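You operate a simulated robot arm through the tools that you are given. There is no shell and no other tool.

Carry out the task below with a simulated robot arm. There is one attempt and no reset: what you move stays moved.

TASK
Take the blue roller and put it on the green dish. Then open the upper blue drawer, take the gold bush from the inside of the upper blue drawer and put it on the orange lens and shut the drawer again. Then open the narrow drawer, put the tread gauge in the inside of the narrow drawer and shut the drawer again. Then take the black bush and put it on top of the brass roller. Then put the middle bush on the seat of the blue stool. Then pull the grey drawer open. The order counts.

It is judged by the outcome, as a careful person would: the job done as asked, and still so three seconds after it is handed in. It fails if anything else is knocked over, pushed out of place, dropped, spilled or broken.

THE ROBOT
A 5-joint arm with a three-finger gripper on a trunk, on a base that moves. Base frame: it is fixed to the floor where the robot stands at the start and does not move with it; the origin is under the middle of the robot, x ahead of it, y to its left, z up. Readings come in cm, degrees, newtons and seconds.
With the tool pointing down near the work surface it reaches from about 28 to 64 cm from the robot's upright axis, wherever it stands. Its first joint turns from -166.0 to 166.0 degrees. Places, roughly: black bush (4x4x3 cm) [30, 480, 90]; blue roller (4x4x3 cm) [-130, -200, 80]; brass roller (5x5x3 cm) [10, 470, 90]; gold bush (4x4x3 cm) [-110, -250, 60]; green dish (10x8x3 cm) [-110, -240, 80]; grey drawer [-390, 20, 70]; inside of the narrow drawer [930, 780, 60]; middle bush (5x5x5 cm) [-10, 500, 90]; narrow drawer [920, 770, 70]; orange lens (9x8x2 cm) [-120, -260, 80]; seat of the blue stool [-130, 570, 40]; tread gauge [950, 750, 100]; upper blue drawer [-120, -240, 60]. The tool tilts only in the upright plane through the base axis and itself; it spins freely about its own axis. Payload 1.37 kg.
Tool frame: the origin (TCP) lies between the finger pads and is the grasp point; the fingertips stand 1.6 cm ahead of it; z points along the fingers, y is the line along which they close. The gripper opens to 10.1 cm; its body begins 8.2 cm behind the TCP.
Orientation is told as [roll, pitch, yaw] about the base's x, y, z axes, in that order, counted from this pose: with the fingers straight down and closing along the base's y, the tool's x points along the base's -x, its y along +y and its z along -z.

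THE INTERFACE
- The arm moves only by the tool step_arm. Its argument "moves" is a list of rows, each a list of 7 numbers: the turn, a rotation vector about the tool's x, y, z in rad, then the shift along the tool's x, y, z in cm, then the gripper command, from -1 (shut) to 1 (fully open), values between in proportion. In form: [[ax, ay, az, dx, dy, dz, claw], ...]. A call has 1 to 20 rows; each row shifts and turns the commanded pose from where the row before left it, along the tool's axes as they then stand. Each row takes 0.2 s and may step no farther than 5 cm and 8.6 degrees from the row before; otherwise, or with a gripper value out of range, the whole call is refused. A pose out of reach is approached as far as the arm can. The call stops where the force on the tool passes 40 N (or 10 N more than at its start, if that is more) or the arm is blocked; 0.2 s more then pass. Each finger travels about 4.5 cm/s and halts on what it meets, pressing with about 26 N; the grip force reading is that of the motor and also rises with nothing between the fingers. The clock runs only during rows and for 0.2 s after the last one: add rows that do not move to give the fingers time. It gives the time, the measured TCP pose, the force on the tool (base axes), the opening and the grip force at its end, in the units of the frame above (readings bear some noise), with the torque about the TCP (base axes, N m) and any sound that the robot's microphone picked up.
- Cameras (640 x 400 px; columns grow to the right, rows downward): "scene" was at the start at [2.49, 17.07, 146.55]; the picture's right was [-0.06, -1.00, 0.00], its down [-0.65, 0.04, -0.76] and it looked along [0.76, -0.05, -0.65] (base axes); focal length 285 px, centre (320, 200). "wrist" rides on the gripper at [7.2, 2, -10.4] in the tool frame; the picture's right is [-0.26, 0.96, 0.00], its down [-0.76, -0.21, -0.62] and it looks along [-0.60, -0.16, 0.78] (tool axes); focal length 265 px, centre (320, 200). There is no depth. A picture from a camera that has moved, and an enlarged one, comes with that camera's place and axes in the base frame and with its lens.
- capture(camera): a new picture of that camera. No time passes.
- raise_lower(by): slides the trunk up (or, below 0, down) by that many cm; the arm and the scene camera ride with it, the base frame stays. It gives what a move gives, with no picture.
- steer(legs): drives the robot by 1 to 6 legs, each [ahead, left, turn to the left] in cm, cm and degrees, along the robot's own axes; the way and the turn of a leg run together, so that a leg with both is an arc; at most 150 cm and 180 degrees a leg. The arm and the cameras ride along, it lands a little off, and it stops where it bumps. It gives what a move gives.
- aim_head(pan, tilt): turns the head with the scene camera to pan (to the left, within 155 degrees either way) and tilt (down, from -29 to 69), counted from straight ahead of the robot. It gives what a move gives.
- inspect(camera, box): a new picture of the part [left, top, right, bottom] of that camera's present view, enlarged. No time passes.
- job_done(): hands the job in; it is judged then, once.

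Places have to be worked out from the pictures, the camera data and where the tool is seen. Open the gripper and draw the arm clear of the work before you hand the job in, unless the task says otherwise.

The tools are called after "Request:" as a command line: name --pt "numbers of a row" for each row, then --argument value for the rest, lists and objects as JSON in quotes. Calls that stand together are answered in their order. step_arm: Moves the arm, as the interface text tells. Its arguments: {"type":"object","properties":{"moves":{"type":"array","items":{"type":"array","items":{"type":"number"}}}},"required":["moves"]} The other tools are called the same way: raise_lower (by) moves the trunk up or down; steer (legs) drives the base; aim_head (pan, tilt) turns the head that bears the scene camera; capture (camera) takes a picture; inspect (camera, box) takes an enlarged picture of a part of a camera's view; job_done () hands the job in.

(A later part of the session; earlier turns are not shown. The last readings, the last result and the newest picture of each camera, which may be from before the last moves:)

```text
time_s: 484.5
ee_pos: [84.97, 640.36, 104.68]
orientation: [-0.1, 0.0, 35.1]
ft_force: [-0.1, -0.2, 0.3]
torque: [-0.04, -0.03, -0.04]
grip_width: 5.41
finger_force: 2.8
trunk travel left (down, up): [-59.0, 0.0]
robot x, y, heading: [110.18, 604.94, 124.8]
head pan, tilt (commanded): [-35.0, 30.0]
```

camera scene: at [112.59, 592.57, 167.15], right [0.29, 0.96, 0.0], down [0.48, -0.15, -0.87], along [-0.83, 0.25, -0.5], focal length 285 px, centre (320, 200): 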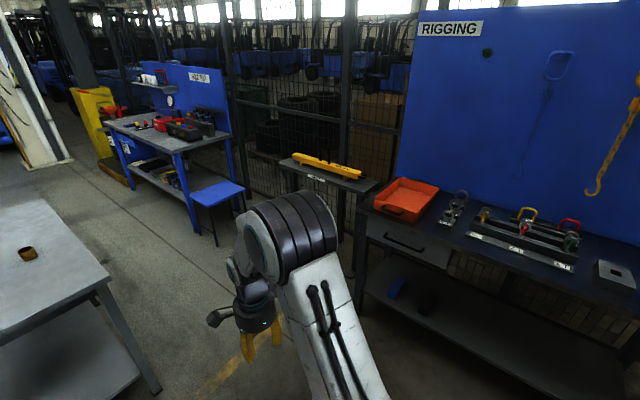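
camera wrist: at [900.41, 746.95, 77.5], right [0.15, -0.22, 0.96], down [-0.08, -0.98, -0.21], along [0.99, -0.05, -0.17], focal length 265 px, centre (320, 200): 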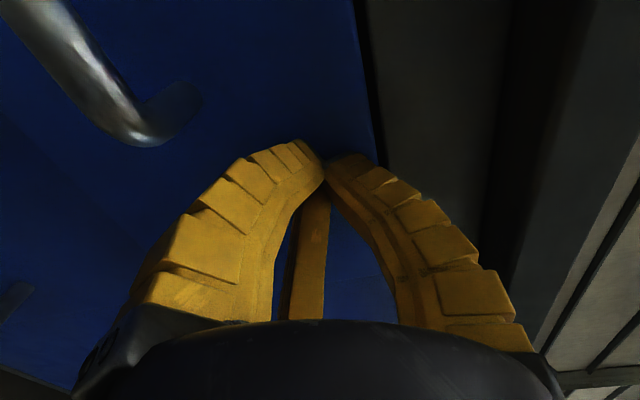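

I back down along the table's east side to (108, 470) and then to (75, 415), in front of its south-east edge.

Request:
steer --legs '[[-109.7, 78.7, 0], [-26.4, 58.5, 0]]'

Request:
aim_head --pan 0 --tilt 40

Request:
capture --camera "scene"

```text
time_s: 494.6
ee_pos: [51.09, 449.1, 104.72]
orientation: [0.0, 0.0, 34.1]
ft_force: [-0.6, 0.0, 0.0]
torque: [0.02, -0.02, 0.03]
grip_width: 5.41
finger_force: 3.1
trunk travel left (down, up): [-59.0, 0.0]
robot x, y, heading: [75.58, 413.24, 123.9]
head pan, tilt (commanded): [-35.0, 30.0]
```

```text
time_s: 495.6
ee_pos: [51.19, 449.14, 104.62]
orientation: [-0.1, -0.1, 34.2]
ft_force: [-0.2, -0.4, 0.3]
torque: [0.02, 0.02, 0.0]
grip_width: 5.45
finger_force: 2.7
trunk travel left (down, up): [-59.0, 0.0]
robot x, y, heading: [75.45, 413.04, 124.2]
head pan, tilt (commanded): [0.0, 40.0]
```

```text
taken
camera scene: at [59.52, 405.38, 165.62], right [0.83, 0.56, 0.0], down [0.36, -0.53, -0.77], along [-0.43, 0.64, -0.64], focal length 285 px, centre (320, 200)
```

scene: 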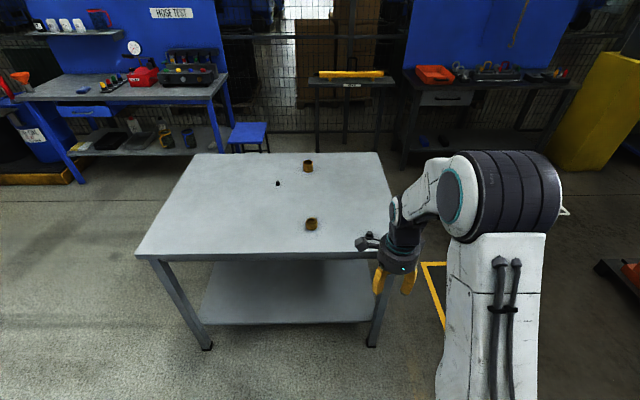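

The table front is straight ahead. I enlarge the scene view and also look through the wrist camera.

Request:
inspect --camera "scene" --box '[240, 140, 400, 265]'

Request:
capture --camera "wrist"

```text
3.20 times, centred on (320, 202) of scene
camera zoom: at [59.52, 405.38, 165.62], right [0.83, 0.56, 0.0], down [0.36, -0.53, -0.77], along [-0.43, 0.64, -0.64], focal length 911 px, centre (320, 192)
```

zoom: 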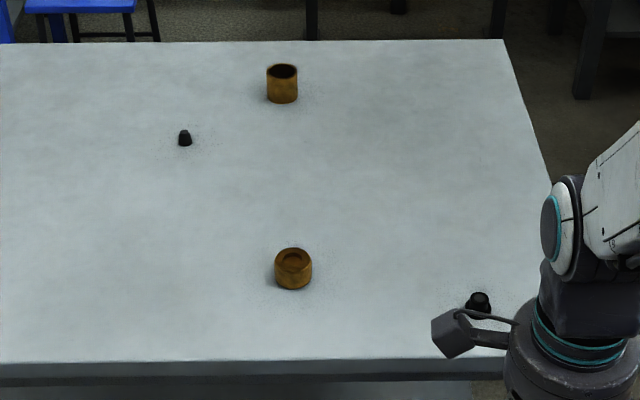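

```text
taken
camera wrist: at [43.9, 446.87, 115.11], right [-0.32, 0.95, 0.0], down [0.74, 0.25, 0.62], along [0.59, 0.2, -0.78], focal length 265 px, centre (320, 200)
```

wrist: 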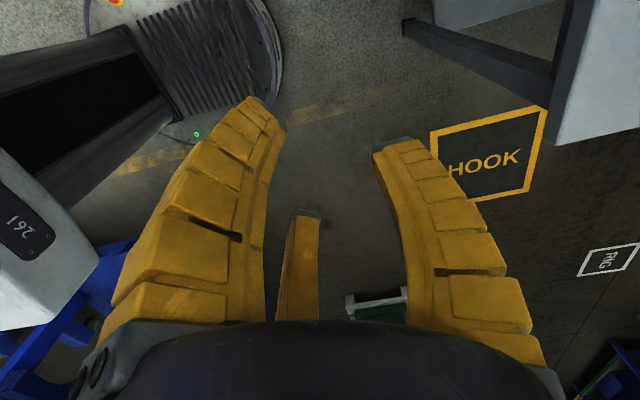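

The brass roller (a recessed ring), the taller middle bush behind it and the small black bush at the right are clearly visible. I drive 32 cm ahead and 5 cm left to get black bush and brass roller within easy reach.

Request:
steer --legs '[[32, 5, 0]]'

Request:
aim_head --pan -8 --tilt 55

Request:
capture --camera "scene"

Request:
capture --camera "wrist"

```text
time_s: 497.8
ee_pos: [28.47, 473.65, 104.69]
orientation: [-0.1, 0.0, 34.0]
ft_force: [0.2, -0.1, -0.4]
torque: [-0.05, -0.03, -0.02]
grip_width: 5.45
finger_force: 2.3
trunk travel left (down, up): [-59.0, 0.0]
robot x, y, heading: [52.84, 437.45, 124.0]
head pan, tilt (commanded): [0.0, 40.0]
```

```text
time_s: 498.5
ee_pos: [28.55, 473.5, 104.73]
orientation: [-0.1, -0.1, 34.1]
ft_force: [-0.3, 0.2, 0.4]
torque: [0.01, -0.02, -0.04]
grip_width: 5.44
finger_force: 2.7
trunk travel left (down, up): [-59.0, 0.0]
robot x, y, heading: [52.93, 437.59, 123.8]
head pan, tilt (commanded): [-8.0, 55.0]
```

```text
taken
camera scene: at [38.57, 429.22, 163.55], right [0.9, 0.44, 0.0], down [0.36, -0.74, -0.57], along [-0.25, 0.52, -0.82], focal length 285 px, centre (320, 200)
```

scene: 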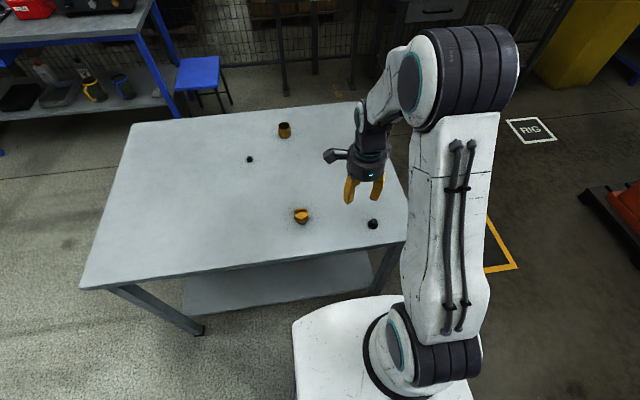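

```text
taken
camera wrist: at [21.38, 471.28, 115.11], right [-0.32, 0.95, 0.0], down [0.74, 0.25, 0.62], along [0.59, 0.2, -0.78], focal length 265 px, centre (320, 200)
```

wrist: 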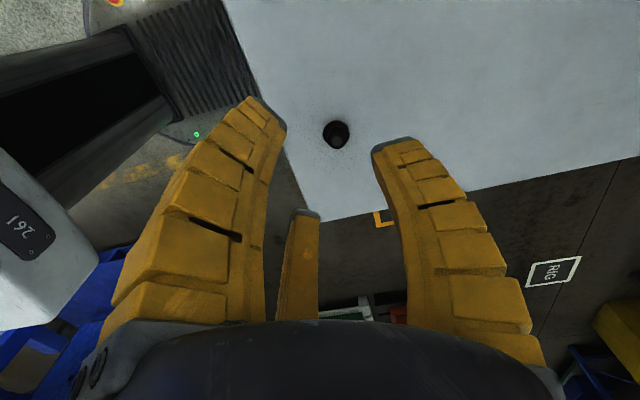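

Both views agree: the black bush is at (33.6, 477.6) with its middle at z about 85, so the table top is near z 83.6. I enlarge to see the shapes of the bush and the roller.

Request:
inspect --camera "wrist" --box '[280, 90, 400, 180]'

Request:
inspect --camera "scene" --box '[270, 185, 400, 250]'

```text
4.44 times, centred on (340, 135) of wrist
camera zoom: at [21.38, 471.28, 115.11], right [-0.32, 0.95, 0.0], down [0.74, 0.25, 0.62], along [0.59, 0.2, -0.78], focal length 1180 px, centre (231, 489)
```

zoom: 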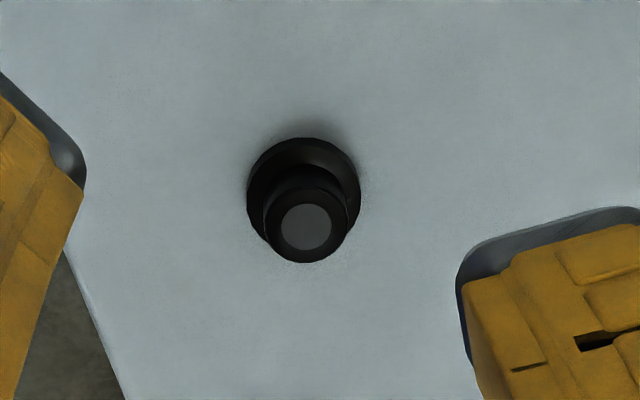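

```text
4.92 times, centred on (335, 218) of scene
camera zoom: at [38.57, 429.22, 163.55], right [0.9, 0.44, 0.0], down [0.36, -0.74, -0.57], along [-0.25, 0.52, -0.82], focal length 1402 px, centre (246, 114)
```

zoom: 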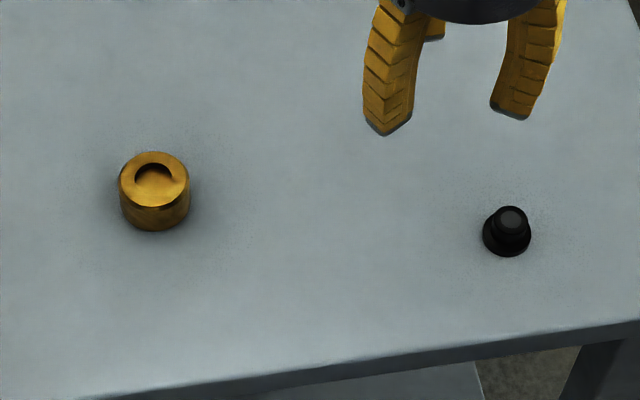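

The black bush is a small flanged bush (flange about 3.1 cm) and the brass roller a 4.7 cm ring at about (11.9, 470.3). I move above the black bush and descend to z about 92.

Request:
step_arm --pt "0 0 0 -3.25 0.25 0 0.2" --pt "0 0 0 -3.25 0.25 0 0.2" --pt "0 0 0 0 0 4 0.2" --pt "0 0 0 0 0 4 0.2" --pt "0 0 0 0 0 4 0.2" --pt "0 0 0 0 0 0 0.2"

Request:
capture --camera "wrist"

```text
time_s: 499.9
ee_pos: [33.58, 477.49, 92.74]
orientation: [-0.1, 0.0, 34.1]
ft_force: [-0.9, -0.6, 0.7]
torque: [0.03, 0.0, 0.05]
grip_width: 6.4
finger_force: 2.5
trunk travel left (down, up): [-59.0, 0.0]
robot x, y, heading: [52.95, 437.67, 124.1]
head pan, tilt (commanded): [-8.0, 55.0]
```

```text
taken
camera wrist: at [26.53, 475.27, 103.04], right [-0.32, 0.95, 0.0], down [0.74, 0.25, 0.62], along [0.59, 0.2, -0.78], focal length 265 px, centre (320, 200)
```

wrist: 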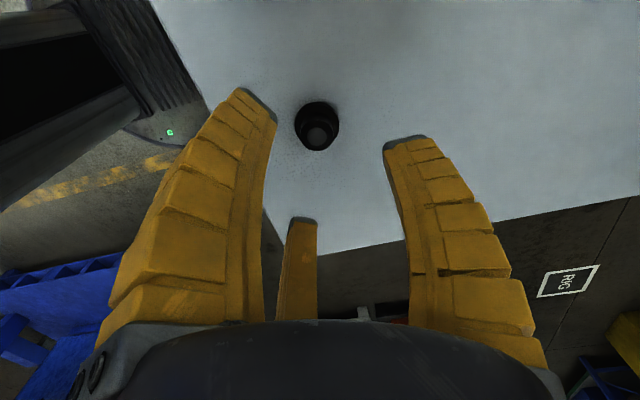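

The bush is right under the grasp point. I descend to z about 86.1.

Request:
step_arm --pt "0 0 0 0 0 3 0.2" --pt "0 0 0 0 0 2 0.2" --pt "0 0 0 0 0 1 0.2" --pt "0 0 0 0 0 0.5 0.2" --pt "0 0 0 0 0 0 0.2"

Request:
capture --camera "wrist"

```text
time_s: 501.1
ee_pos: [33.67, 477.6, 86.55]
orientation: [0.2, 0.0, 34.1]
ft_force: [1.8, -2.2, 35.8]
torque: [-0.27, -0.14, 0.02]
grip_width: 6.19
finger_force: 14.3
trunk travel left (down, up): [-59.0, 0.0]
robot x, y, heading: [52.67, 437.16, 124.1]
head pan, tilt (commanded): [-8.0, 55.0]
```

```text
taken
camera wrist: at [26.57, 475.16, 96.92], right [-0.32, 0.95, 0.0], down [0.74, 0.25, 0.62], along [0.59, 0.2, -0.78], focal length 265 px, centre (320, 200)
```

wrist: 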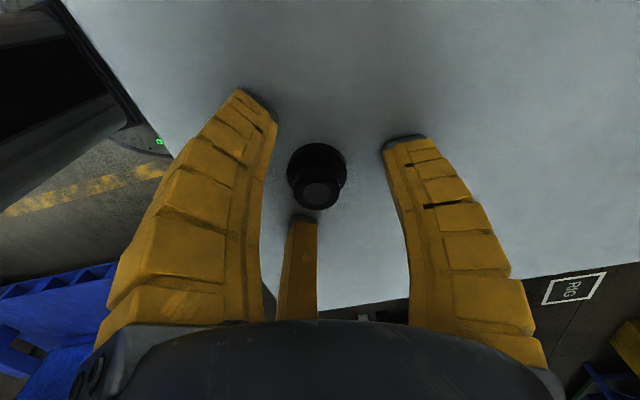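

The fingertips touched the table (36 N), so its top is at about z 84.8. I rise 0.7 cm and close on the bush.

Request:
step_arm --pt "0 0 0 0 0 -0.7 0.2" --pt "0 0 0 0 0 0 0.2" --pt "0 0 0 0 0 0 -0.1" --pt "0 0 0 0 0 0 -0.4" --pt "0 0 0 0 0 0 -0.7" --pt "0 0 0 0 0 0 -1" --pt "0 0 0 0 0 0 -1" --pt "0 0 0 0 0 0 -1"

Request:
capture --camera "wrist"

```text
time_s: 502.9
ee_pos: [33.63, 477.49, 87.09]
orientation: [0.0, 0.0, 34.1]
ft_force: [1.9, -1.7, 8.7]
torque: [-0.07, 0.01, 0.0]
grip_width: 1.7
finger_force: 26.1
trunk travel left (down, up): [-59.0, 0.0]
robot x, y, heading: [52.86, 437.52, 124.1]
head pan, tilt (commanded): [-8.0, 55.0]
```

```text
taken
camera wrist: at [26.55, 475.18, 97.44], right [-0.32, 0.95, 0.0], down [0.74, 0.25, 0.62], along [0.59, 0.2, -0.78], focal length 265 px, centre (320, 200)
```

wrist: 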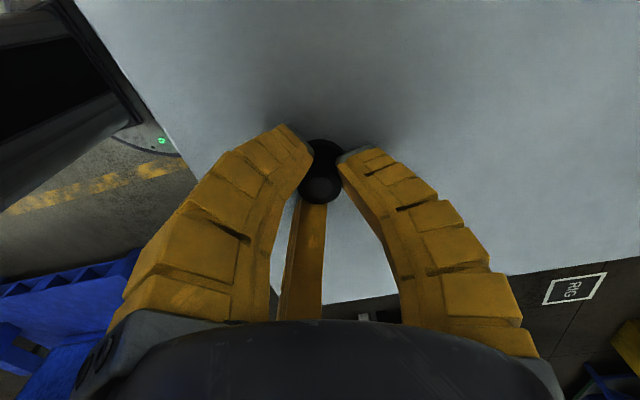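

The bush is gripped. I lift it and carry it towards the brass roller at z about 97.

Request:
step_arm --pt "0 0 0 0 0 -0.5 -1" --pt "0 0 0 0 0 -1.5 -1" --pt "0 0 0 0 0 -4 -1" --pt "0 0 0 0 0 -4 -1" --pt "0 0 0 4.0 1.0 0 -1" --pt "0 0 0 4.0 1.0 0 -1" --pt "0 0 0 4.0 1.0 0 -1" --pt "0 0 0 3.0 0.7 0 -1" --pt "0 0 0 0 0 0 -1"

Request:
capture --camera "wrist"

Request:
inspect --camera "scene" --box '[270, 150, 400, 250]'

```text
time_s: 504.9
ee_pos: [19.03, 472.08, 96.86]
orientation: [-0.1, 0.1, 34.0]
ft_force: [-0.1, 0.0, -0.3]
torque: [0.01, 0.04, -0.03]
grip_width: 1.41
finger_force: 25.9
trunk travel left (down, up): [-59.0, 0.0]
robot x, y, heading: [52.87, 437.56, 124.0]
head pan, tilt (commanded): [-8.0, 55.0]
```

```text
taken
camera wrist: at [11.93, 469.87, 107.3], right [-0.32, 0.95, 0.0], down [0.74, 0.25, 0.62], along [0.59, 0.2, -0.78], focal length 265 px, centre (320, 200)
```

wrist: 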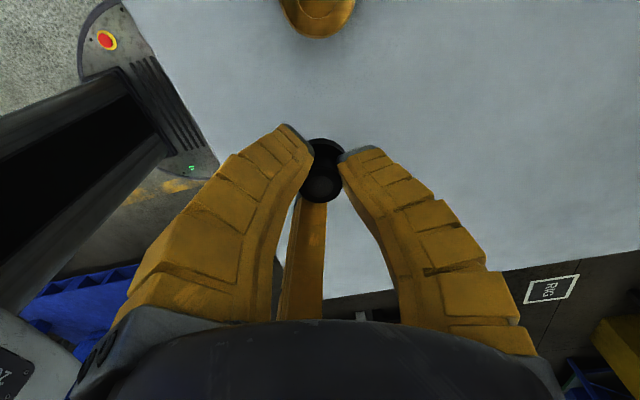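

```text
4.00 times, centred on (335, 200) of scene
camera zoom: at [38.6, 429.22, 163.55], right [0.9, 0.44, 0.0], down [0.36, -0.74, -0.57], along [-0.25, 0.52, -0.82], focal length 1139 px, centre (260, 200)
```

zoom: 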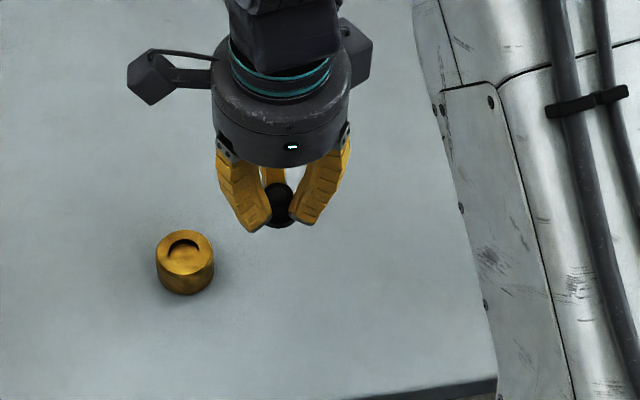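

The roller is just at the edge of the wrist view; I move 4 cm nearer and look again.

Request:
step_arm --pt "0 0 0 2 0.5 0 -1" --pt "0 0 0 2 0.5 0 -1" --pt "0 0 0 0 0 0 -1"

Request:
capture --camera "wrist"

Request:
inspect --camera "wrist" --box '[250, 0, 400, 100]'

```text
time_s: 505.7
ee_pos: [15.12, 470.85, 96.85]
orientation: [-0.1, 0.0, 34.1]
ft_force: [-0.5, 0.8, -0.2]
torque: [0.0, 0.0, -0.01]
grip_width: 1.41
finger_force: 26.1
trunk travel left (down, up): [-59.0, 0.0]
robot x, y, heading: [52.64, 437.38, 123.8]
head pan, tilt (commanded): [-8.0, 55.0]
```

```text
taken
camera wrist: at [8.07, 468.55, 107.28], right [-0.32, 0.95, 0.0], down [0.74, 0.25, 0.62], along [0.59, 0.2, -0.78], focal length 265 px, centre (320, 200)
```

wrist: 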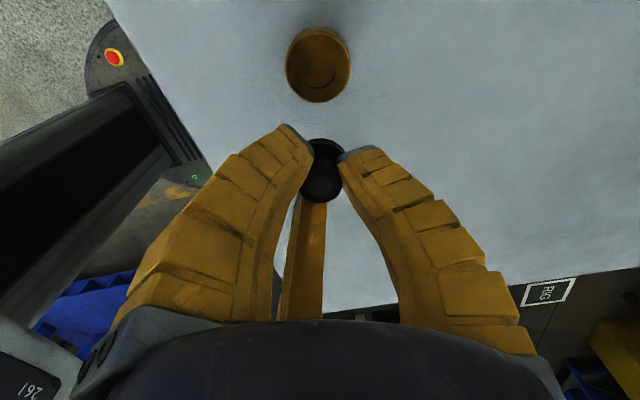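

```text
4.00 times, centred on (325, 50) of wrist
camera zoom: at [8.07, 468.55, 107.28], right [-0.32, 0.95, 0.0], down [0.74, 0.25, 0.62], along [0.59, 0.2, -0.78], focal length 1062 px, centre (300, 800)
```

zoom: 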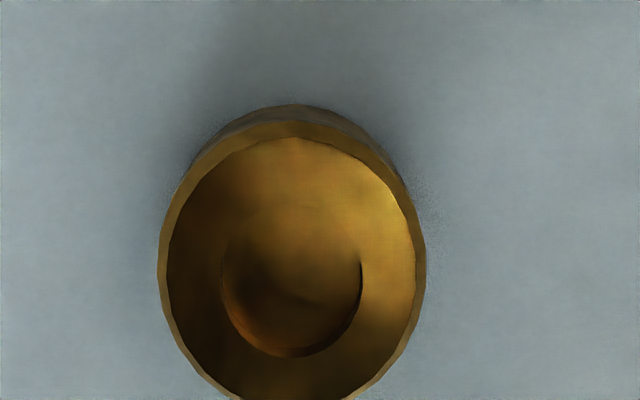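

The roller's top centre is at (11.95, 469.8). I move over it and lower to about z 91.

Request:
step_arm --pt "0 0 0 3.2 0.92 0 -1" --pt "0 0 0 0 0 2.5 -1" --pt "0 0 0 0 0 2 -1" --pt "0 0 0 0 0 1.2 -1" --pt "0 0 0 0 0 0 -1"

Request:
capture --camera "wrist"

Request:
inspect --camera "scene" --box '[250, 150, 380, 250]'

```text
time_s: 506.9
ee_pos: [12.17, 469.8, 91.04]
orientation: [-0.1, 0.0, 34.0]
ft_force: [-0.4, 0.3, -0.2]
torque: [-0.03, 0.03, 0.02]
grip_width: 1.39
finger_force: 26.2
trunk travel left (down, up): [-59.0, 0.0]
robot x, y, heading: [53.03, 437.35, 124.2]
head pan, tilt (commanded): [-8.0, 55.0]
```

```text
taken
camera wrist: at [5.01, 467.47, 101.49], right [-0.32, 0.95, 0.0], down [0.74, 0.25, 0.62], along [0.59, 0.2, -0.78], focal length 265 px, centre (320, 200)
```

wrist: 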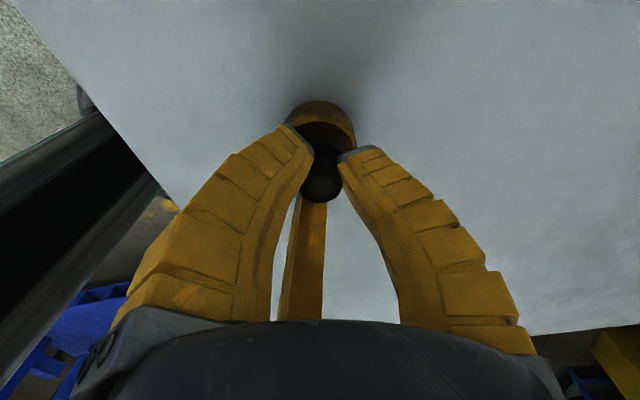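

```text
4.00 times, centred on (315, 200) of scene
camera zoom: at [38.58, 429.21, 163.55], right [0.9, 0.44, 0.0], down [0.36, -0.74, -0.57], along [-0.25, 0.52, -0.82], focal length 1139 px, centre (340, 200)
```

zoom: 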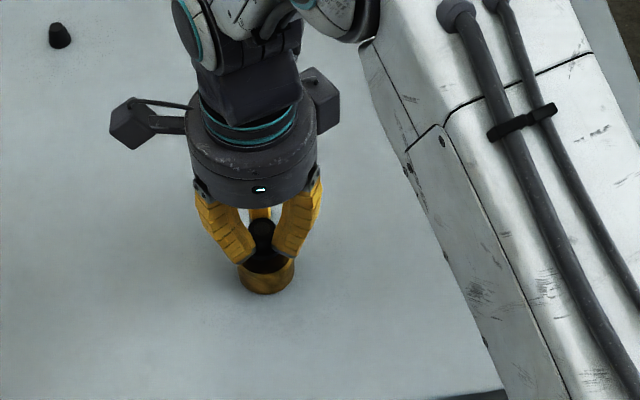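

The bush is centred over the roller. I lower in small steps until first contact.

Request:
step_arm --pt "0 0 0 0 0 0.4 -1" --pt "0 0 0 0 0 0.2 -1" --pt "0 0 0 0 0 0 -1"

Request:
step_arm --pt "0 0 0 0 0 0.2 -1" --pt "0 0 0 0 0 0 -1"

Request:
step_arm --pt "0 0 0 0 0 0.15 -1" --pt "0 0 0 0 0 0 -1"

Request:
step_arm --pt "0 0 0 0 0 0.15 -1" --pt "0 0 0 0 0 0 -1"

```text
time_s: 507.7
ee_pos: [12.09, 469.79, 90.6]
orientation: [0.0, 0.1, 34.1]
ft_force: [0.2, -0.4, -1.3]
torque: [-0.02, -0.01, -0.03]
grip_width: 1.38
finger_force: 26.0
trunk travel left (down, up): [-59.0, 0.0]
robot x, y, heading: [53.13, 437.68, 123.8]
head pan, tilt (commanded): [-8.0, 55.0]
```

```text
time_s: 508.3
ee_pos: [12.02, 469.82, 90.38]
orientation: [-0.1, 0.0, 34.1]
ft_force: [0.2, 0.3, -0.2]
torque: [0.0, 0.01, 0.01]
grip_width: 1.4
finger_force: 26.0
trunk travel left (down, up): [-59.0, 0.0]
robot x, y, heading: [52.75, 437.35, 124.1]
head pan, tilt (commanded): [-8.0, 55.0]
```

```text
time_s: 508.9
ee_pos: [12.08, 469.77, 90.19]
orientation: [-0.1, 0.0, 34.2]
ft_force: [-0.3, 0.0, -1.2]
torque: [-0.01, 0.0, -0.01]
grip_width: 1.4
finger_force: 26.3
trunk travel left (down, up): [-59.0, 0.0]
robot x, y, heading: [52.94, 436.87, 124.1]
head pan, tilt (commanded): [-8.0, 55.0]
```

```text
time_s: 509.5
ee_pos: [12.06, 469.7, 90.1]
orientation: [-0.1, 0.0, 34.1]
ft_force: [0.4, 0.5, 3.1]
torque: [-0.03, -0.01, 0.0]
grip_width: 1.48
finger_force: 26.0
trunk travel left (down, up): [-59.0, 0.0]
robot x, y, heading: [53.28, 437.28, 124.1]
head pan, tilt (commanded): [-8.0, 55.0]
```

First contact (3 N) at z 90.1. I release slowly.

Request:
step_arm --pt "0 0 0 0 0 0.05 -1" --pt "0 0 0 0 0 0 -0.85" --pt "0 0 0 0 0 0 -0.75" --pt "0 0 0 0 0 0 -0.65" --pt "0 0 0 0 0 0 -0.55" --pt "0 0 0 0 0 0 -0.45" --pt "0 0 0 0 0 0 -0.35" --pt "0 0 0 0 0 0 -0.25" --pt "0 0 0 0 0 0 -0.25"

Request:
capture --camera "wrist"

Request:
inspect --camera "scene" --box '[250, 150, 380, 250]'

```text
time_s: 511.5
ee_pos: [12.08, 469.9, 90.03]
orientation: [-0.1, -0.1, 34.1]
ft_force: [0.4, -0.3, 0.2]
torque: [0.01, 0.03, -0.04]
grip_width: 4.23
finger_force: 3.6
trunk travel left (down, up): [-59.0, 0.0]
robot x, y, heading: [53.0, 437.66, 124.1]
head pan, tilt (commanded): [-8.0, 55.0]
```

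```text
taken
camera wrist: at [4.97, 467.51, 100.48], right [-0.32, 0.95, 0.0], down [0.74, 0.25, 0.62], along [0.59, 0.2, -0.78], focal length 265 px, centre (320, 200)
```

wrist: 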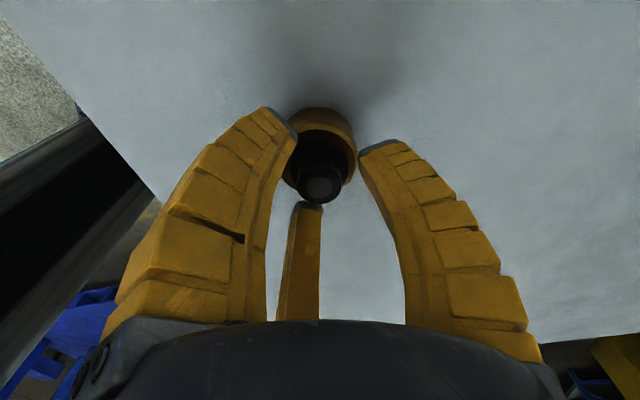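

```text
4.00 times, centred on (315, 200) of scene
camera zoom: at [38.58, 429.21, 163.55], right [0.9, 0.44, 0.0], down [0.36, -0.74, -0.57], along [-0.25, 0.52, -0.82], focal length 1139 px, centre (340, 200)
```

zoom: 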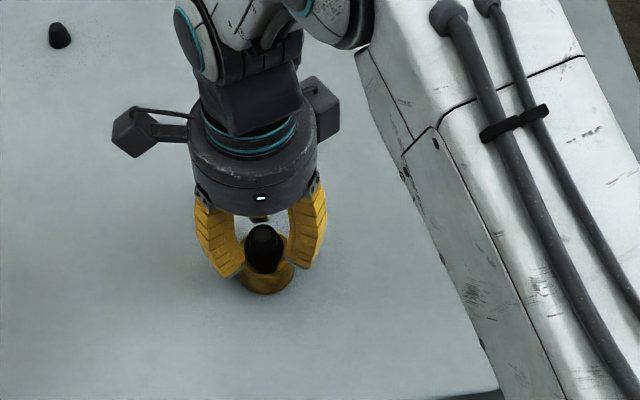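

The bush stands upright on the roller and the fingers are free. I open a little more and lift straight up.

Request:
step_arm --pt "0 0 0 0 0 0 -0.1" --pt "0 0 0 0 0 0 0" --pt "0 0 0 0 0 -1 0" --pt "0 0 0 0 0 -2 0" --pt "0 0 0 0 0 -4 0" --pt "0 0 0 0 0 -4 0" --pt "0 0 0 0 0 -4 0"

Request:
capture --camera "wrist"

Request:
inspect --camera "scene" --box '[250, 150, 380, 250]'

```text
time_s: 513.1
ee_pos: [12.1, 469.64, 105.19]
orientation: [-0.1, 0.0, 34.2]
ft_force: [-0.6, -0.2, -0.8]
torque: [0.0, -0.04, 0.0]
grip_width: 5.44
finger_force: 2.7
trunk travel left (down, up): [-59.0, 0.0]
robot x, y, heading: [53.08, 437.68, 123.9]
head pan, tilt (commanded): [-8.0, 55.0]
```

```text
taken
camera wrist: at [4.97, 467.34, 115.56], right [-0.32, 0.95, 0.0], down [0.74, 0.25, 0.62], along [0.59, 0.2, -0.78], focal length 265 px, centre (320, 200)
```

wrist: 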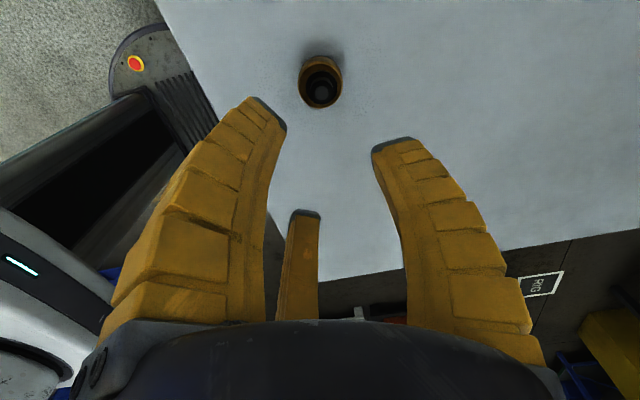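

```text
4.00 times, centred on (315, 200) of scene
camera zoom: at [38.64, 429.16, 163.54], right [0.9, 0.44, 0.0], down [0.36, -0.74, -0.57], along [-0.25, 0.52, -0.82], focal length 1139 px, centre (340, 200)
```

zoom: 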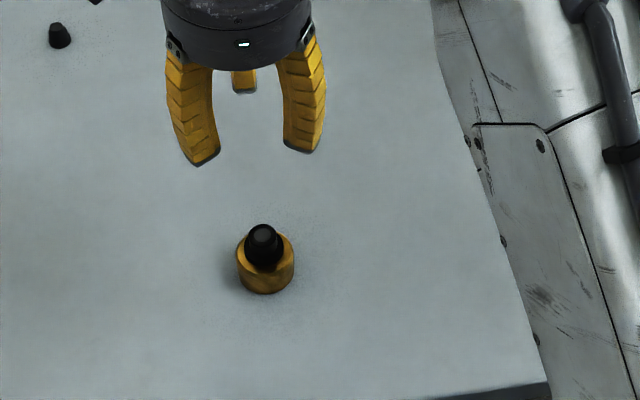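

The black bush stands on the brass roller. Now for the middle bush at about (-12, 501), which is nearer the table's far side: I tuck the arm and drive around the table's east end.

Request:
step_arm --pt "0 0 0 -4 -1.9 0 0.3" --pt "0 0 0 -4 -1.9 0 0.3" --pt "0 0 0 -4 -1.9 0 0.3" --pt "0 0 0 -3.9 -1.8 0 0.3"

Request:
steer --legs '[[-24.2, -40.4, 0], [45.2, -40.2, 0], [73.6, -33.9, 0], [0, 0, 178]]'

Request:
aim_head --pan -25 --tilt 35

Request:
capture --camera "scene"

```text
time_s: 514.1
ee_pos: [29.41, 472.53, 105.27]
orientation: [-0.2, 0.0, 34.1]
ft_force: [-0.4, -0.5, 0.0]
torque: [0.0, 0.03, -0.01]
grip_width: 6.86
finger_force: 2.3
trunk travel left (down, up): [-59.0, 0.0]
robot x, y, heading: [52.9, 437.41, 123.9]
head pan, tilt (commanded): [-8.0, 55.0]
```

```text
time_s: 531.1
ee_pos: [114.97, 544.79, 105.31]
orientation: [-0.1, 0.1, -151.5]
ft_force: [0.5, 0.5, -0.5]
torque: [-0.01, -0.01, 0.0]
grip_width: 6.86
finger_force: 2.3
trunk travel left (down, up): [-59.0, 0.0]
robot x, y, heading: [94.49, 581.61, -61.6]
head pan, tilt (commanded): [-8.0, 55.0]
```

```text
time_s: 531.9
ee_pos: [114.88, 544.64, 105.17]
orientation: [-0.1, -0.1, -151.6]
ft_force: [0.8, -0.3, 0.7]
torque: [0.0, -0.04, -0.04]
grip_width: 6.85
finger_force: 2.5
trunk travel left (down, up): [-59.0, 0.0]
robot x, y, heading: [95.33, 581.79, -61.3]
head pan, tilt (commanded): [-25.0, 35.0]
```

```text
taken
camera scene: at [107.99, 586.72, 166.36], right [-1.0, -0.06, 0.0], down [-0.03, 0.57, -0.82], along [0.05, -0.82, -0.57], focal length 285 px, centre (320, 200)
```

scene: 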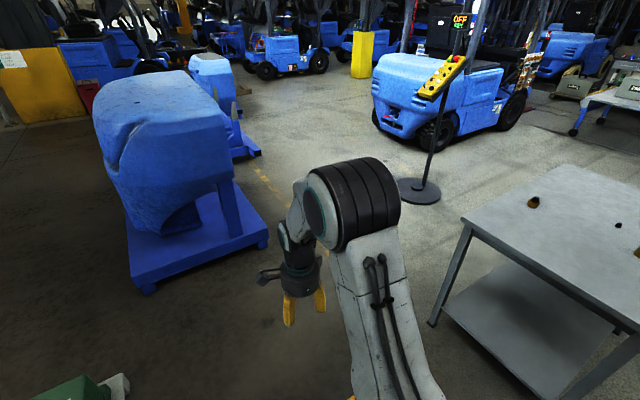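

I continue behind the table: via (12, 603) to (-39.5, 547), facing the table's far edge.

Request:
steer --legs '[[-58.4, -62.7, 0]]'

Request:
aim_head --pan -60 --tilt 35

Request:
capture --camera "scene"

```text
time_s: 536.5
ee_pos: [32.09, 565.97, 105.25]
orientation: [-0.1, 0.1, -151.1]
ft_force: [-0.3, 0.3, 0.0]
torque: [0.02, -0.01, 0.0]
grip_width: 6.88
finger_force: 2.4
trunk travel left (down, up): [-59.0, 0.0]
robot x, y, heading: [11.77, 603.19, -61.2]
head pan, tilt (commanded): [-25.0, 35.0]
```

```text
time_s: 537.5
ee_pos: [32.17, 566.0, 105.27]
orientation: [-0.1, 0.0, -151.1]
ft_force: [-0.2, -0.3, 1.0]
torque: [0.02, 0.04, 0.02]
grip_width: 6.84
finger_force: 2.4
trunk travel left (down, up): [-59.0, 0.0]
robot x, y, heading: [11.82, 602.85, -61.1]
head pan, tilt (commanded): [-60.0, 35.0]
```

```text
taken
camera scene: at [19.8, 609.18, 166.37], right [-0.86, 0.52, 0.0], down [0.3, 0.49, -0.82], along [-0.42, -0.7, -0.57], focal length 285 px, centre (320, 200)
```

scene: 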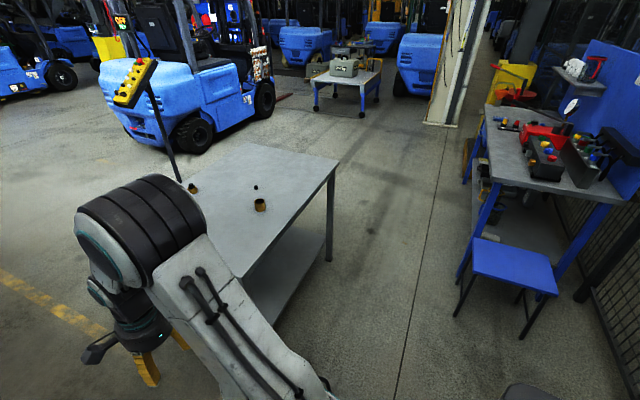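

The way behind the table is free, and the stool stands to the right. I drive to (-39.5, 547) and square up with the table.

Request:
steer --legs '[[24.2, -72, 0], [0, 0, 5]]'

Request:
aim_head --pan 0 --tilt 50

Request:
capture --camera "scene"

Request:
capture --camera "wrist"

```text
time_s: 542.1
ee_pos: [-15.85, 511.82, 105.27]
orientation: [0.0, 0.0, -145.5]
ft_force: [0.2, -0.4, 1.1]
torque: [0.01, -0.05, 0.01]
grip_width: 6.88
finger_force: 2.7
trunk travel left (down, up): [-59.0, 0.0]
robot x, y, heading: [-39.85, 546.58, -55.8]
head pan, tilt (commanded): [-60.0, 35.0]
```

```text
time_s: 543.4
ee_pos: [-16.01, 511.77, 105.26]
orientation: [-0.1, 0.1, -145.4]
ft_force: [0.0, -0.1, -0.1]
torque: [-0.02, -0.03, -0.03]
grip_width: 6.85
finger_force: 2.5
trunk travel left (down, up): [-59.0, 0.0]
robot x, y, heading: [-39.84, 546.69, -55.5]
head pan, tilt (commanded): [0.0, 50.0]
```

```text
taken
camera scene: at [-24.31, 555.16, 164.2], right [-0.83, -0.56, 0.0], down [-0.43, 0.63, -0.64], along [0.36, -0.53, -0.77], focal length 285 px, centre (320, 200)
```

scene: 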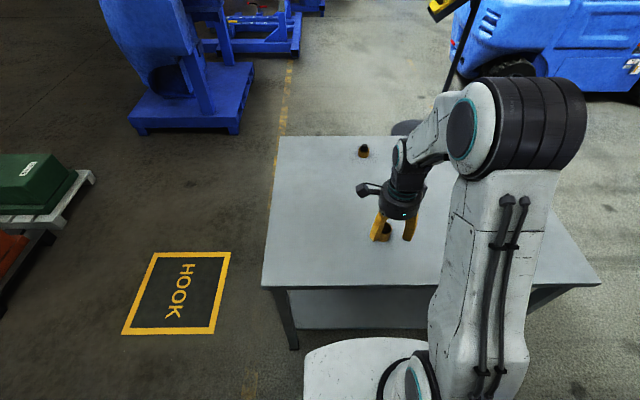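

```text
taken
camera wrist: at [-8.9, 514.33, 115.64], right [0.33, -0.94, 0.0], down [-0.74, -0.26, 0.62], along [-0.59, -0.2, -0.78], focal length 265 px, centre (320, 200)
```

wrist: 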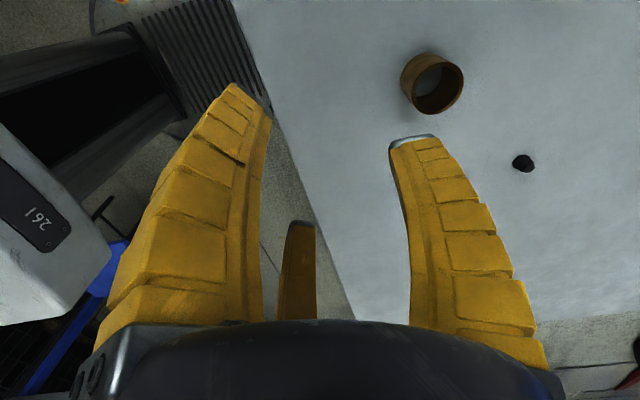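

The middle bush, a 5 cm tube, is at (-12.0, 501.4). I move over it and descend to about z 96 with the gripper open to 7.6 cm.

Request:
step_arm --pt "0 0 0 -0.88 3.62 0 0.5" --pt "0 0 0 -0.88 3.62 0 0.5" --pt "0 0 0 -0.88 3.63 0 0.5" --pt "0 0 0 0 0 3 0.5" --pt "0 0 0 0 0 3 0.5" --pt "0 0 0 0 0 2.5 0.5" --pt "0 0 0 0 0 0 0.5"

Request:
capture --camera "wrist"

```text
time_s: 545.0
ee_pos: [-12.07, 501.28, 96.55]
orientation: [-0.1, 0.0, -145.5]
ft_force: [-0.2, -0.8, 0.4]
torque: [-0.01, 0.01, 0.03]
grip_width: 7.8
finger_force: 1.9
trunk travel left (down, up): [-59.0, 0.0]
robot x, y, heading: [-39.83, 546.64, -55.6]
head pan, tilt (commanded): [0.0, 50.0]
```

```text
taken
camera wrist: at [-5.0, 503.85, 106.97], right [0.33, -0.94, 0.0], down [-0.74, -0.26, 0.62], along [-0.59, -0.2, -0.78], focal length 265 px, centre (320, 200)
```

wrist: 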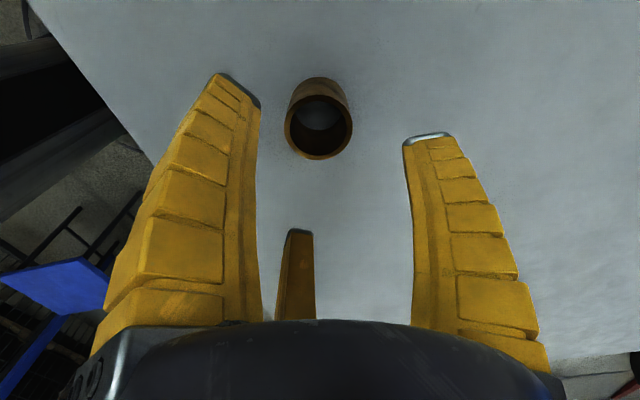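

Well aligned. I correct 0.3 cm and descend to z about 87.7, then close on the tube.

Request:
step_arm --pt "0 0 0 0.3 0 3 0.5" --pt "0 0 0 0 0 2.5 0.5" --pt "0 0 0 0 0 2 0.5" --pt "0 0 0 0 0 1.3 0.5" --pt "0 0 0 0 0 0 0.5"

Request:
capture --camera "wrist"

```text
time_s: 546.2
ee_pos: [-11.75, 501.44, 87.8]
orientation: [-0.2, 0.0, -145.4]
ft_force: [0.2, -0.1, -0.6]
torque: [0.03, 0.0, -0.01]
grip_width: 7.83
finger_force: 2.0
trunk travel left (down, up): [-59.0, 0.0]
robot x, y, heading: [-39.82, 546.79, -55.7]
head pan, tilt (commanded): [0.0, 50.0]
```

```text
taken
camera wrist: at [-4.77, 504.0, 98.26], right [0.33, -0.94, 0.0], down [-0.74, -0.26, 0.62], along [-0.59, -0.2, -0.78], focal length 265 px, centre (320, 200)
```

wrist: 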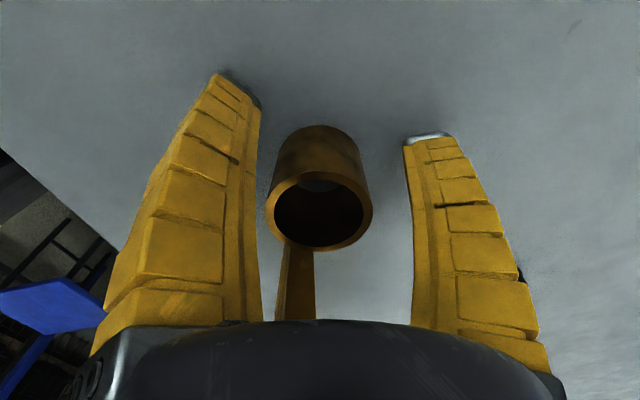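

The tube stands amid the fingers. I close on it.

Request:
step_arm --pt "0 0 0 0 0 0.3 0.3" --pt "0 0 0 0 0 0 0.1" --pt "0 0 0 0 0 0 -0.2" --pt "0 0 0 0 0 0 -0.5" --pt "0 0 0 0 0 0 -1" --pt "0 0 0 0 0 0 -1" --pt "0 0 0 0 0 0 -1"

Request:
capture --camera "wrist"

```text
time_s: 547.8
ee_pos: [-11.72, 501.56, 87.7]
orientation: [-0.1, 0.0, -145.5]
ft_force: [-2.0, -1.5, 9.6]
torque: [0.19, 0.06, 0.08]
grip_width: 4.39
finger_force: 26.1
trunk travel left (down, up): [-59.0, 0.0]
robot x, y, heading: [-39.75, 546.43, -55.4]
head pan, tilt (commanded): [0.0, 50.0]
```

```text
taken
camera wrist: at [-4.74, 504.03, 98.08], right [0.33, -0.94, 0.0], down [-0.74, -0.26, 0.62], along [-0.59, -0.2, -0.78], focal length 265 px, centre (320, 200)
```

wrist: 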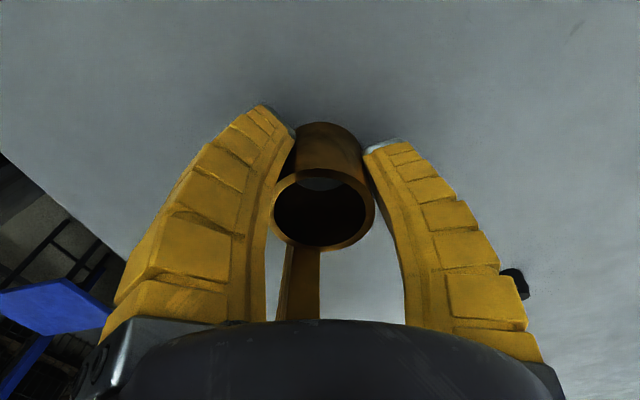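

The tube is held (26 N). I lift it to z about 103 and pull the arm in for the short drive to the stool.

Request:
step_arm --pt "0 0 0 0 0 -0.5 -1" --pt "0 0 0 0 0 -1.5 -1" --pt "0 0 0 0 0 -3 -1" --pt "0 0 0 0 0 -4 -1" --pt "0 0 0 0 0 -4 -1" --pt "0 0 0 0 0 -3 -1"

Request:
capture --camera "wrist"

Request:
aim_head --pan -95 --tilt 45

Request:
capture --camera "scene"

```text
time_s: 549.2
ee_pos: [-11.39, 501.66, 103.84]
orientation: [-0.1, 0.0, -145.4]
ft_force: [1.1, 0.0, -1.0]
torque: [-0.02, -0.01, 0.0]
grip_width: 4.33
finger_force: 26.0
trunk travel left (down, up): [-59.0, 0.0]
robot x, y, heading: [-39.83, 546.42, -55.8]
head pan, tilt (commanded): [0.0, 50.0]
```

```text
taken
camera wrist: at [-4.51, 504.16, 114.26], right [0.33, -0.94, 0.0], down [-0.74, -0.26, 0.62], along [-0.59, -0.2, -0.78], focal length 265 px, centre (320, 200)
```

wrist: 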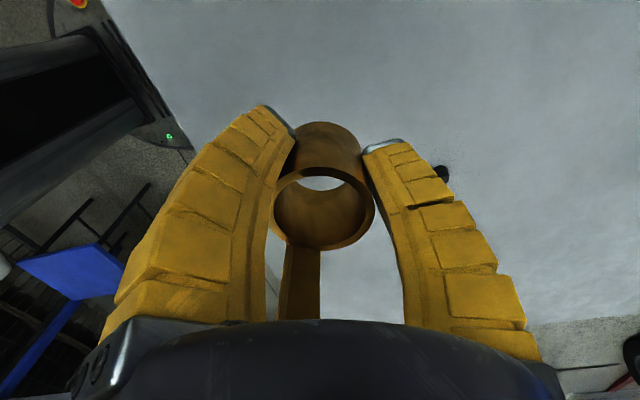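

```text
time_s: 550.9
ee_pos: [-11.59, 501.51, 103.78]
orientation: [-0.1, 0.1, -145.4]
ft_force: [1.3, -0.1, -1.2]
torque: [0.0, 0.01, 0.0]
grip_width: 4.24
finger_force: 25.7
trunk travel left (down, up): [-59.0, 0.0]
robot x, y, heading: [-39.69, 546.52, -55.4]
head pan, tilt (commanded): [-95.0, 45.0]
```

```text
taken
camera scene: at [-35.74, 557.49, 164.89], right [-0.49, 0.87, 0.0], down [0.62, 0.35, -0.71], along [-0.62, -0.35, -0.71], focal length 285 px, centre (320, 200)
```

scene: 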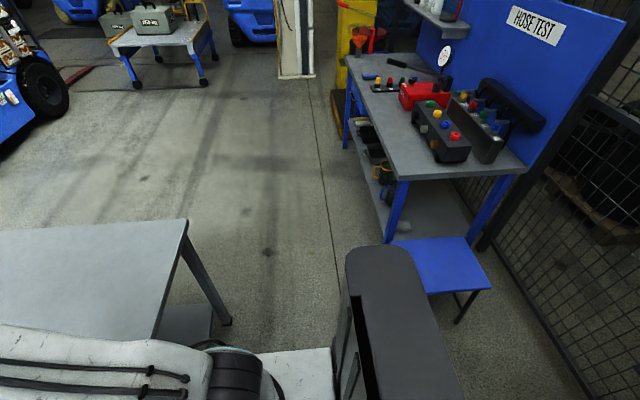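

The tube is held well. The stool stands at about (-131, 572), seat near z 44, beside the end of the hose-test bench. I tuck the arm in and turn the robot right by 140° towards it.

Request:
step_arm --pt "0 0 0 0 -3.7 0 -1" --pt "0 0 0 0 -3.7 0 -1" --pt "0 0 0 0 -3.6 0 -1"

Request:
steer --legs '[[0, 0, -137]]'

Request:
aim_head --pan 0 --tilt 45

Request:
capture --camera "scene"

```text
time_s: 551.7
ee_pos: [-17.87, 510.76, 103.85]
orientation: [0.0, 0.0, -145.5]
ft_force: [0.5, -1.0, -0.5]
torque: [0.0, 0.02, -0.06]
grip_width: 4.26
finger_force: 25.8
trunk travel left (down, up): [-59.0, 0.0]
robot x, y, heading: [-39.39, 546.51, -55.7]
head pan, tilt (commanded): [-95.0, 45.0]
```

```text
time_s: 557.8
ee_pos: [-80.42, 557.39, 103.72]
orientation: [-0.1, -0.1, 78.3]
ft_force: [0.0, 0.9, -1.9]
torque: [-0.01, 0.01, -0.01]
grip_width: 4.15
finger_force: 25.6
trunk travel left (down, up): [-59.0, 0.0]
robot x, y, heading: [-39.6, 546.6, 168.3]
head pan, tilt (commanded): [-95.0, 45.0]
```

```text
time_s: 559.5
ee_pos: [-80.44, 557.42, 103.77]
orientation: [-0.1, 0.0, 78.3]
ft_force: [0.6, 0.4, -1.3]
torque: [-0.01, 0.01, 0.02]
grip_width: 4.15
finger_force: 26.3
trunk travel left (down, up): [-59.0, 0.0]
robot x, y, heading: [-39.68, 546.63, 168.1]
head pan, tilt (commanded): [0.0, 45.0]
```

```text
taken
camera scene: at [-45.42, 529.91, 164.89], right [0.21, 0.98, 0.0], down [0.69, -0.15, -0.71], along [-0.69, 0.15, -0.71], focal length 285 px, centre (320, 200)
```

scene: 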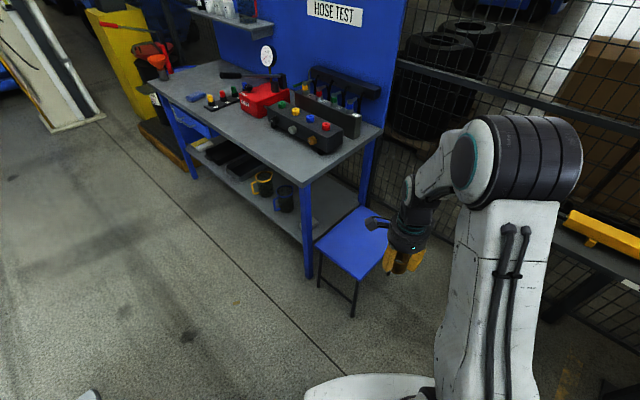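

The grip width keeps creeping down slightly (4.15 cm); I check the tube in the wrist view.

Request:
capture --camera "wrist"

Request:
inspect --camera "scene" --box '[300, 190, 440, 300]'

```text
taken
camera wrist: at [-83.91, 550.79, 114.15], right [-0.89, 0.45, 0.0], down [0.36, 0.7, 0.62], along [0.28, 0.55, -0.78], focal length 265 px, centre (320, 200)
```

wrist: 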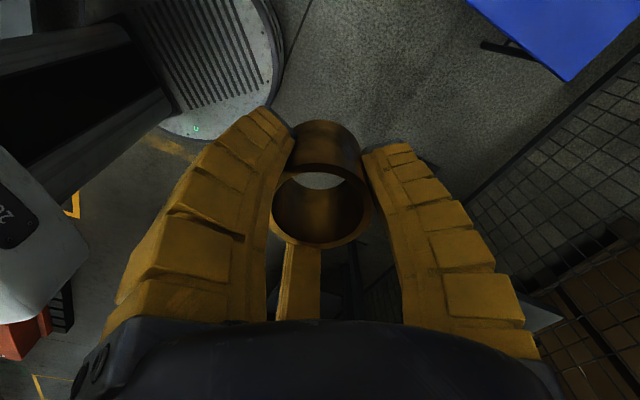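

```text
3.64 times, centred on (370, 245) of scene
camera zoom: at [-45.42, 529.91, 164.89], right [0.21, 0.98, 0.0], down [0.69, -0.15, -0.71], along [-0.69, 0.15, -0.71], focal length 1035 px, centre (138, 36)
```

zoom: 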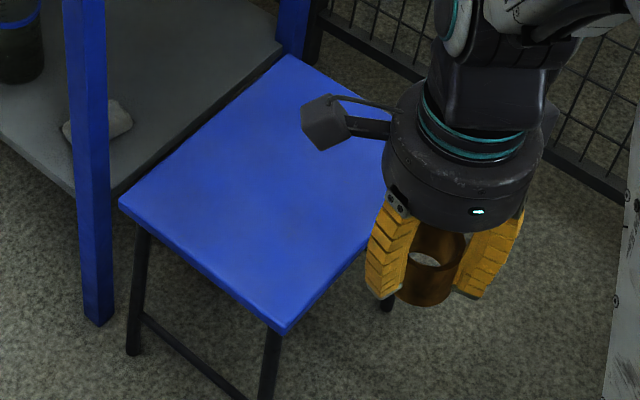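

The tube is held upright. The stool's seat centre is about (-130.7, 569.4); to keep the base clear of its legs I approach from its north-east side, to about (-90.5, 596.5).

Request:
steer --legs '[[59.9, -38.5, 0]]'

Request:
aim_head --pan 50 --tilt 60

Request:
capture --camera "scene"

Request:
capture --camera "wrist"

```text
time_s: 563.4
ee_pos: [-131.39, 607.78, 103.86]
orientation: [0.0, 0.0, 78.1]
ft_force: [0.1, -0.8, -1.2]
torque: [0.0, -0.01, -0.01]
grip_width: 4.07
finger_force: 25.8
trunk travel left (down, up): [-59.0, 0.0]
robot x, y, heading: [-90.58, 596.86, 167.9]
head pan, tilt (commanded): [0.0, 45.0]
```

```text
time_s: 564.6
ee_pos: [-131.31, 607.8, 103.61]
orientation: [-0.2, 0.0, 78.1]
ft_force: [-0.1, 0.1, -1.5]
torque: [-0.01, -0.01, 0.02]
grip_width: 4.0
finger_force: 25.6
trunk travel left (down, up): [-59.0, 0.0]
robot x, y, heading: [-90.61, 596.71, 167.9]
head pan, tilt (commanded): [50.0, 60.0]
```

```text
taken
camera scene: at [-93.61, 574.38, 162.94], right [-0.62, 0.79, 0.0], down [0.68, 0.53, -0.5], along [-0.39, -0.31, -0.87], focal length 285 px, centre (320, 200)
```

scene: 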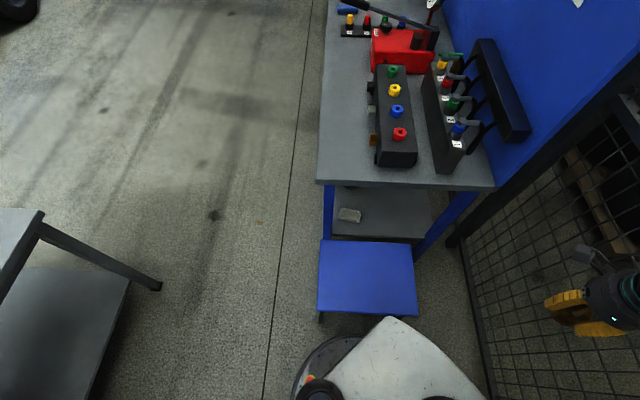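

```text
taken
camera wrist: at [-134.73, 601.18, 114.15], right [-0.89, 0.46, 0.0], down [0.36, 0.7, 0.62], along [0.29, 0.55, -0.78], focal length 265 px, centre (320, 200)
```

wrist: 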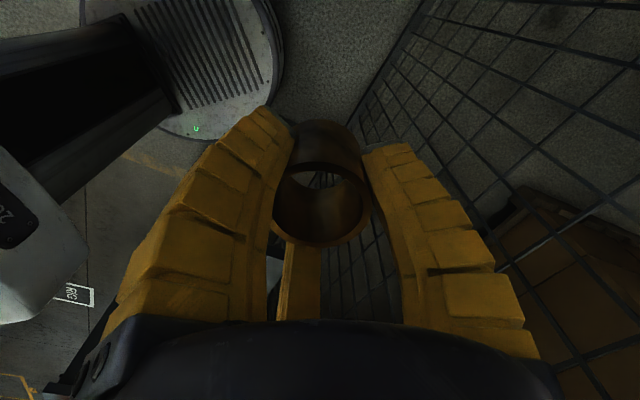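

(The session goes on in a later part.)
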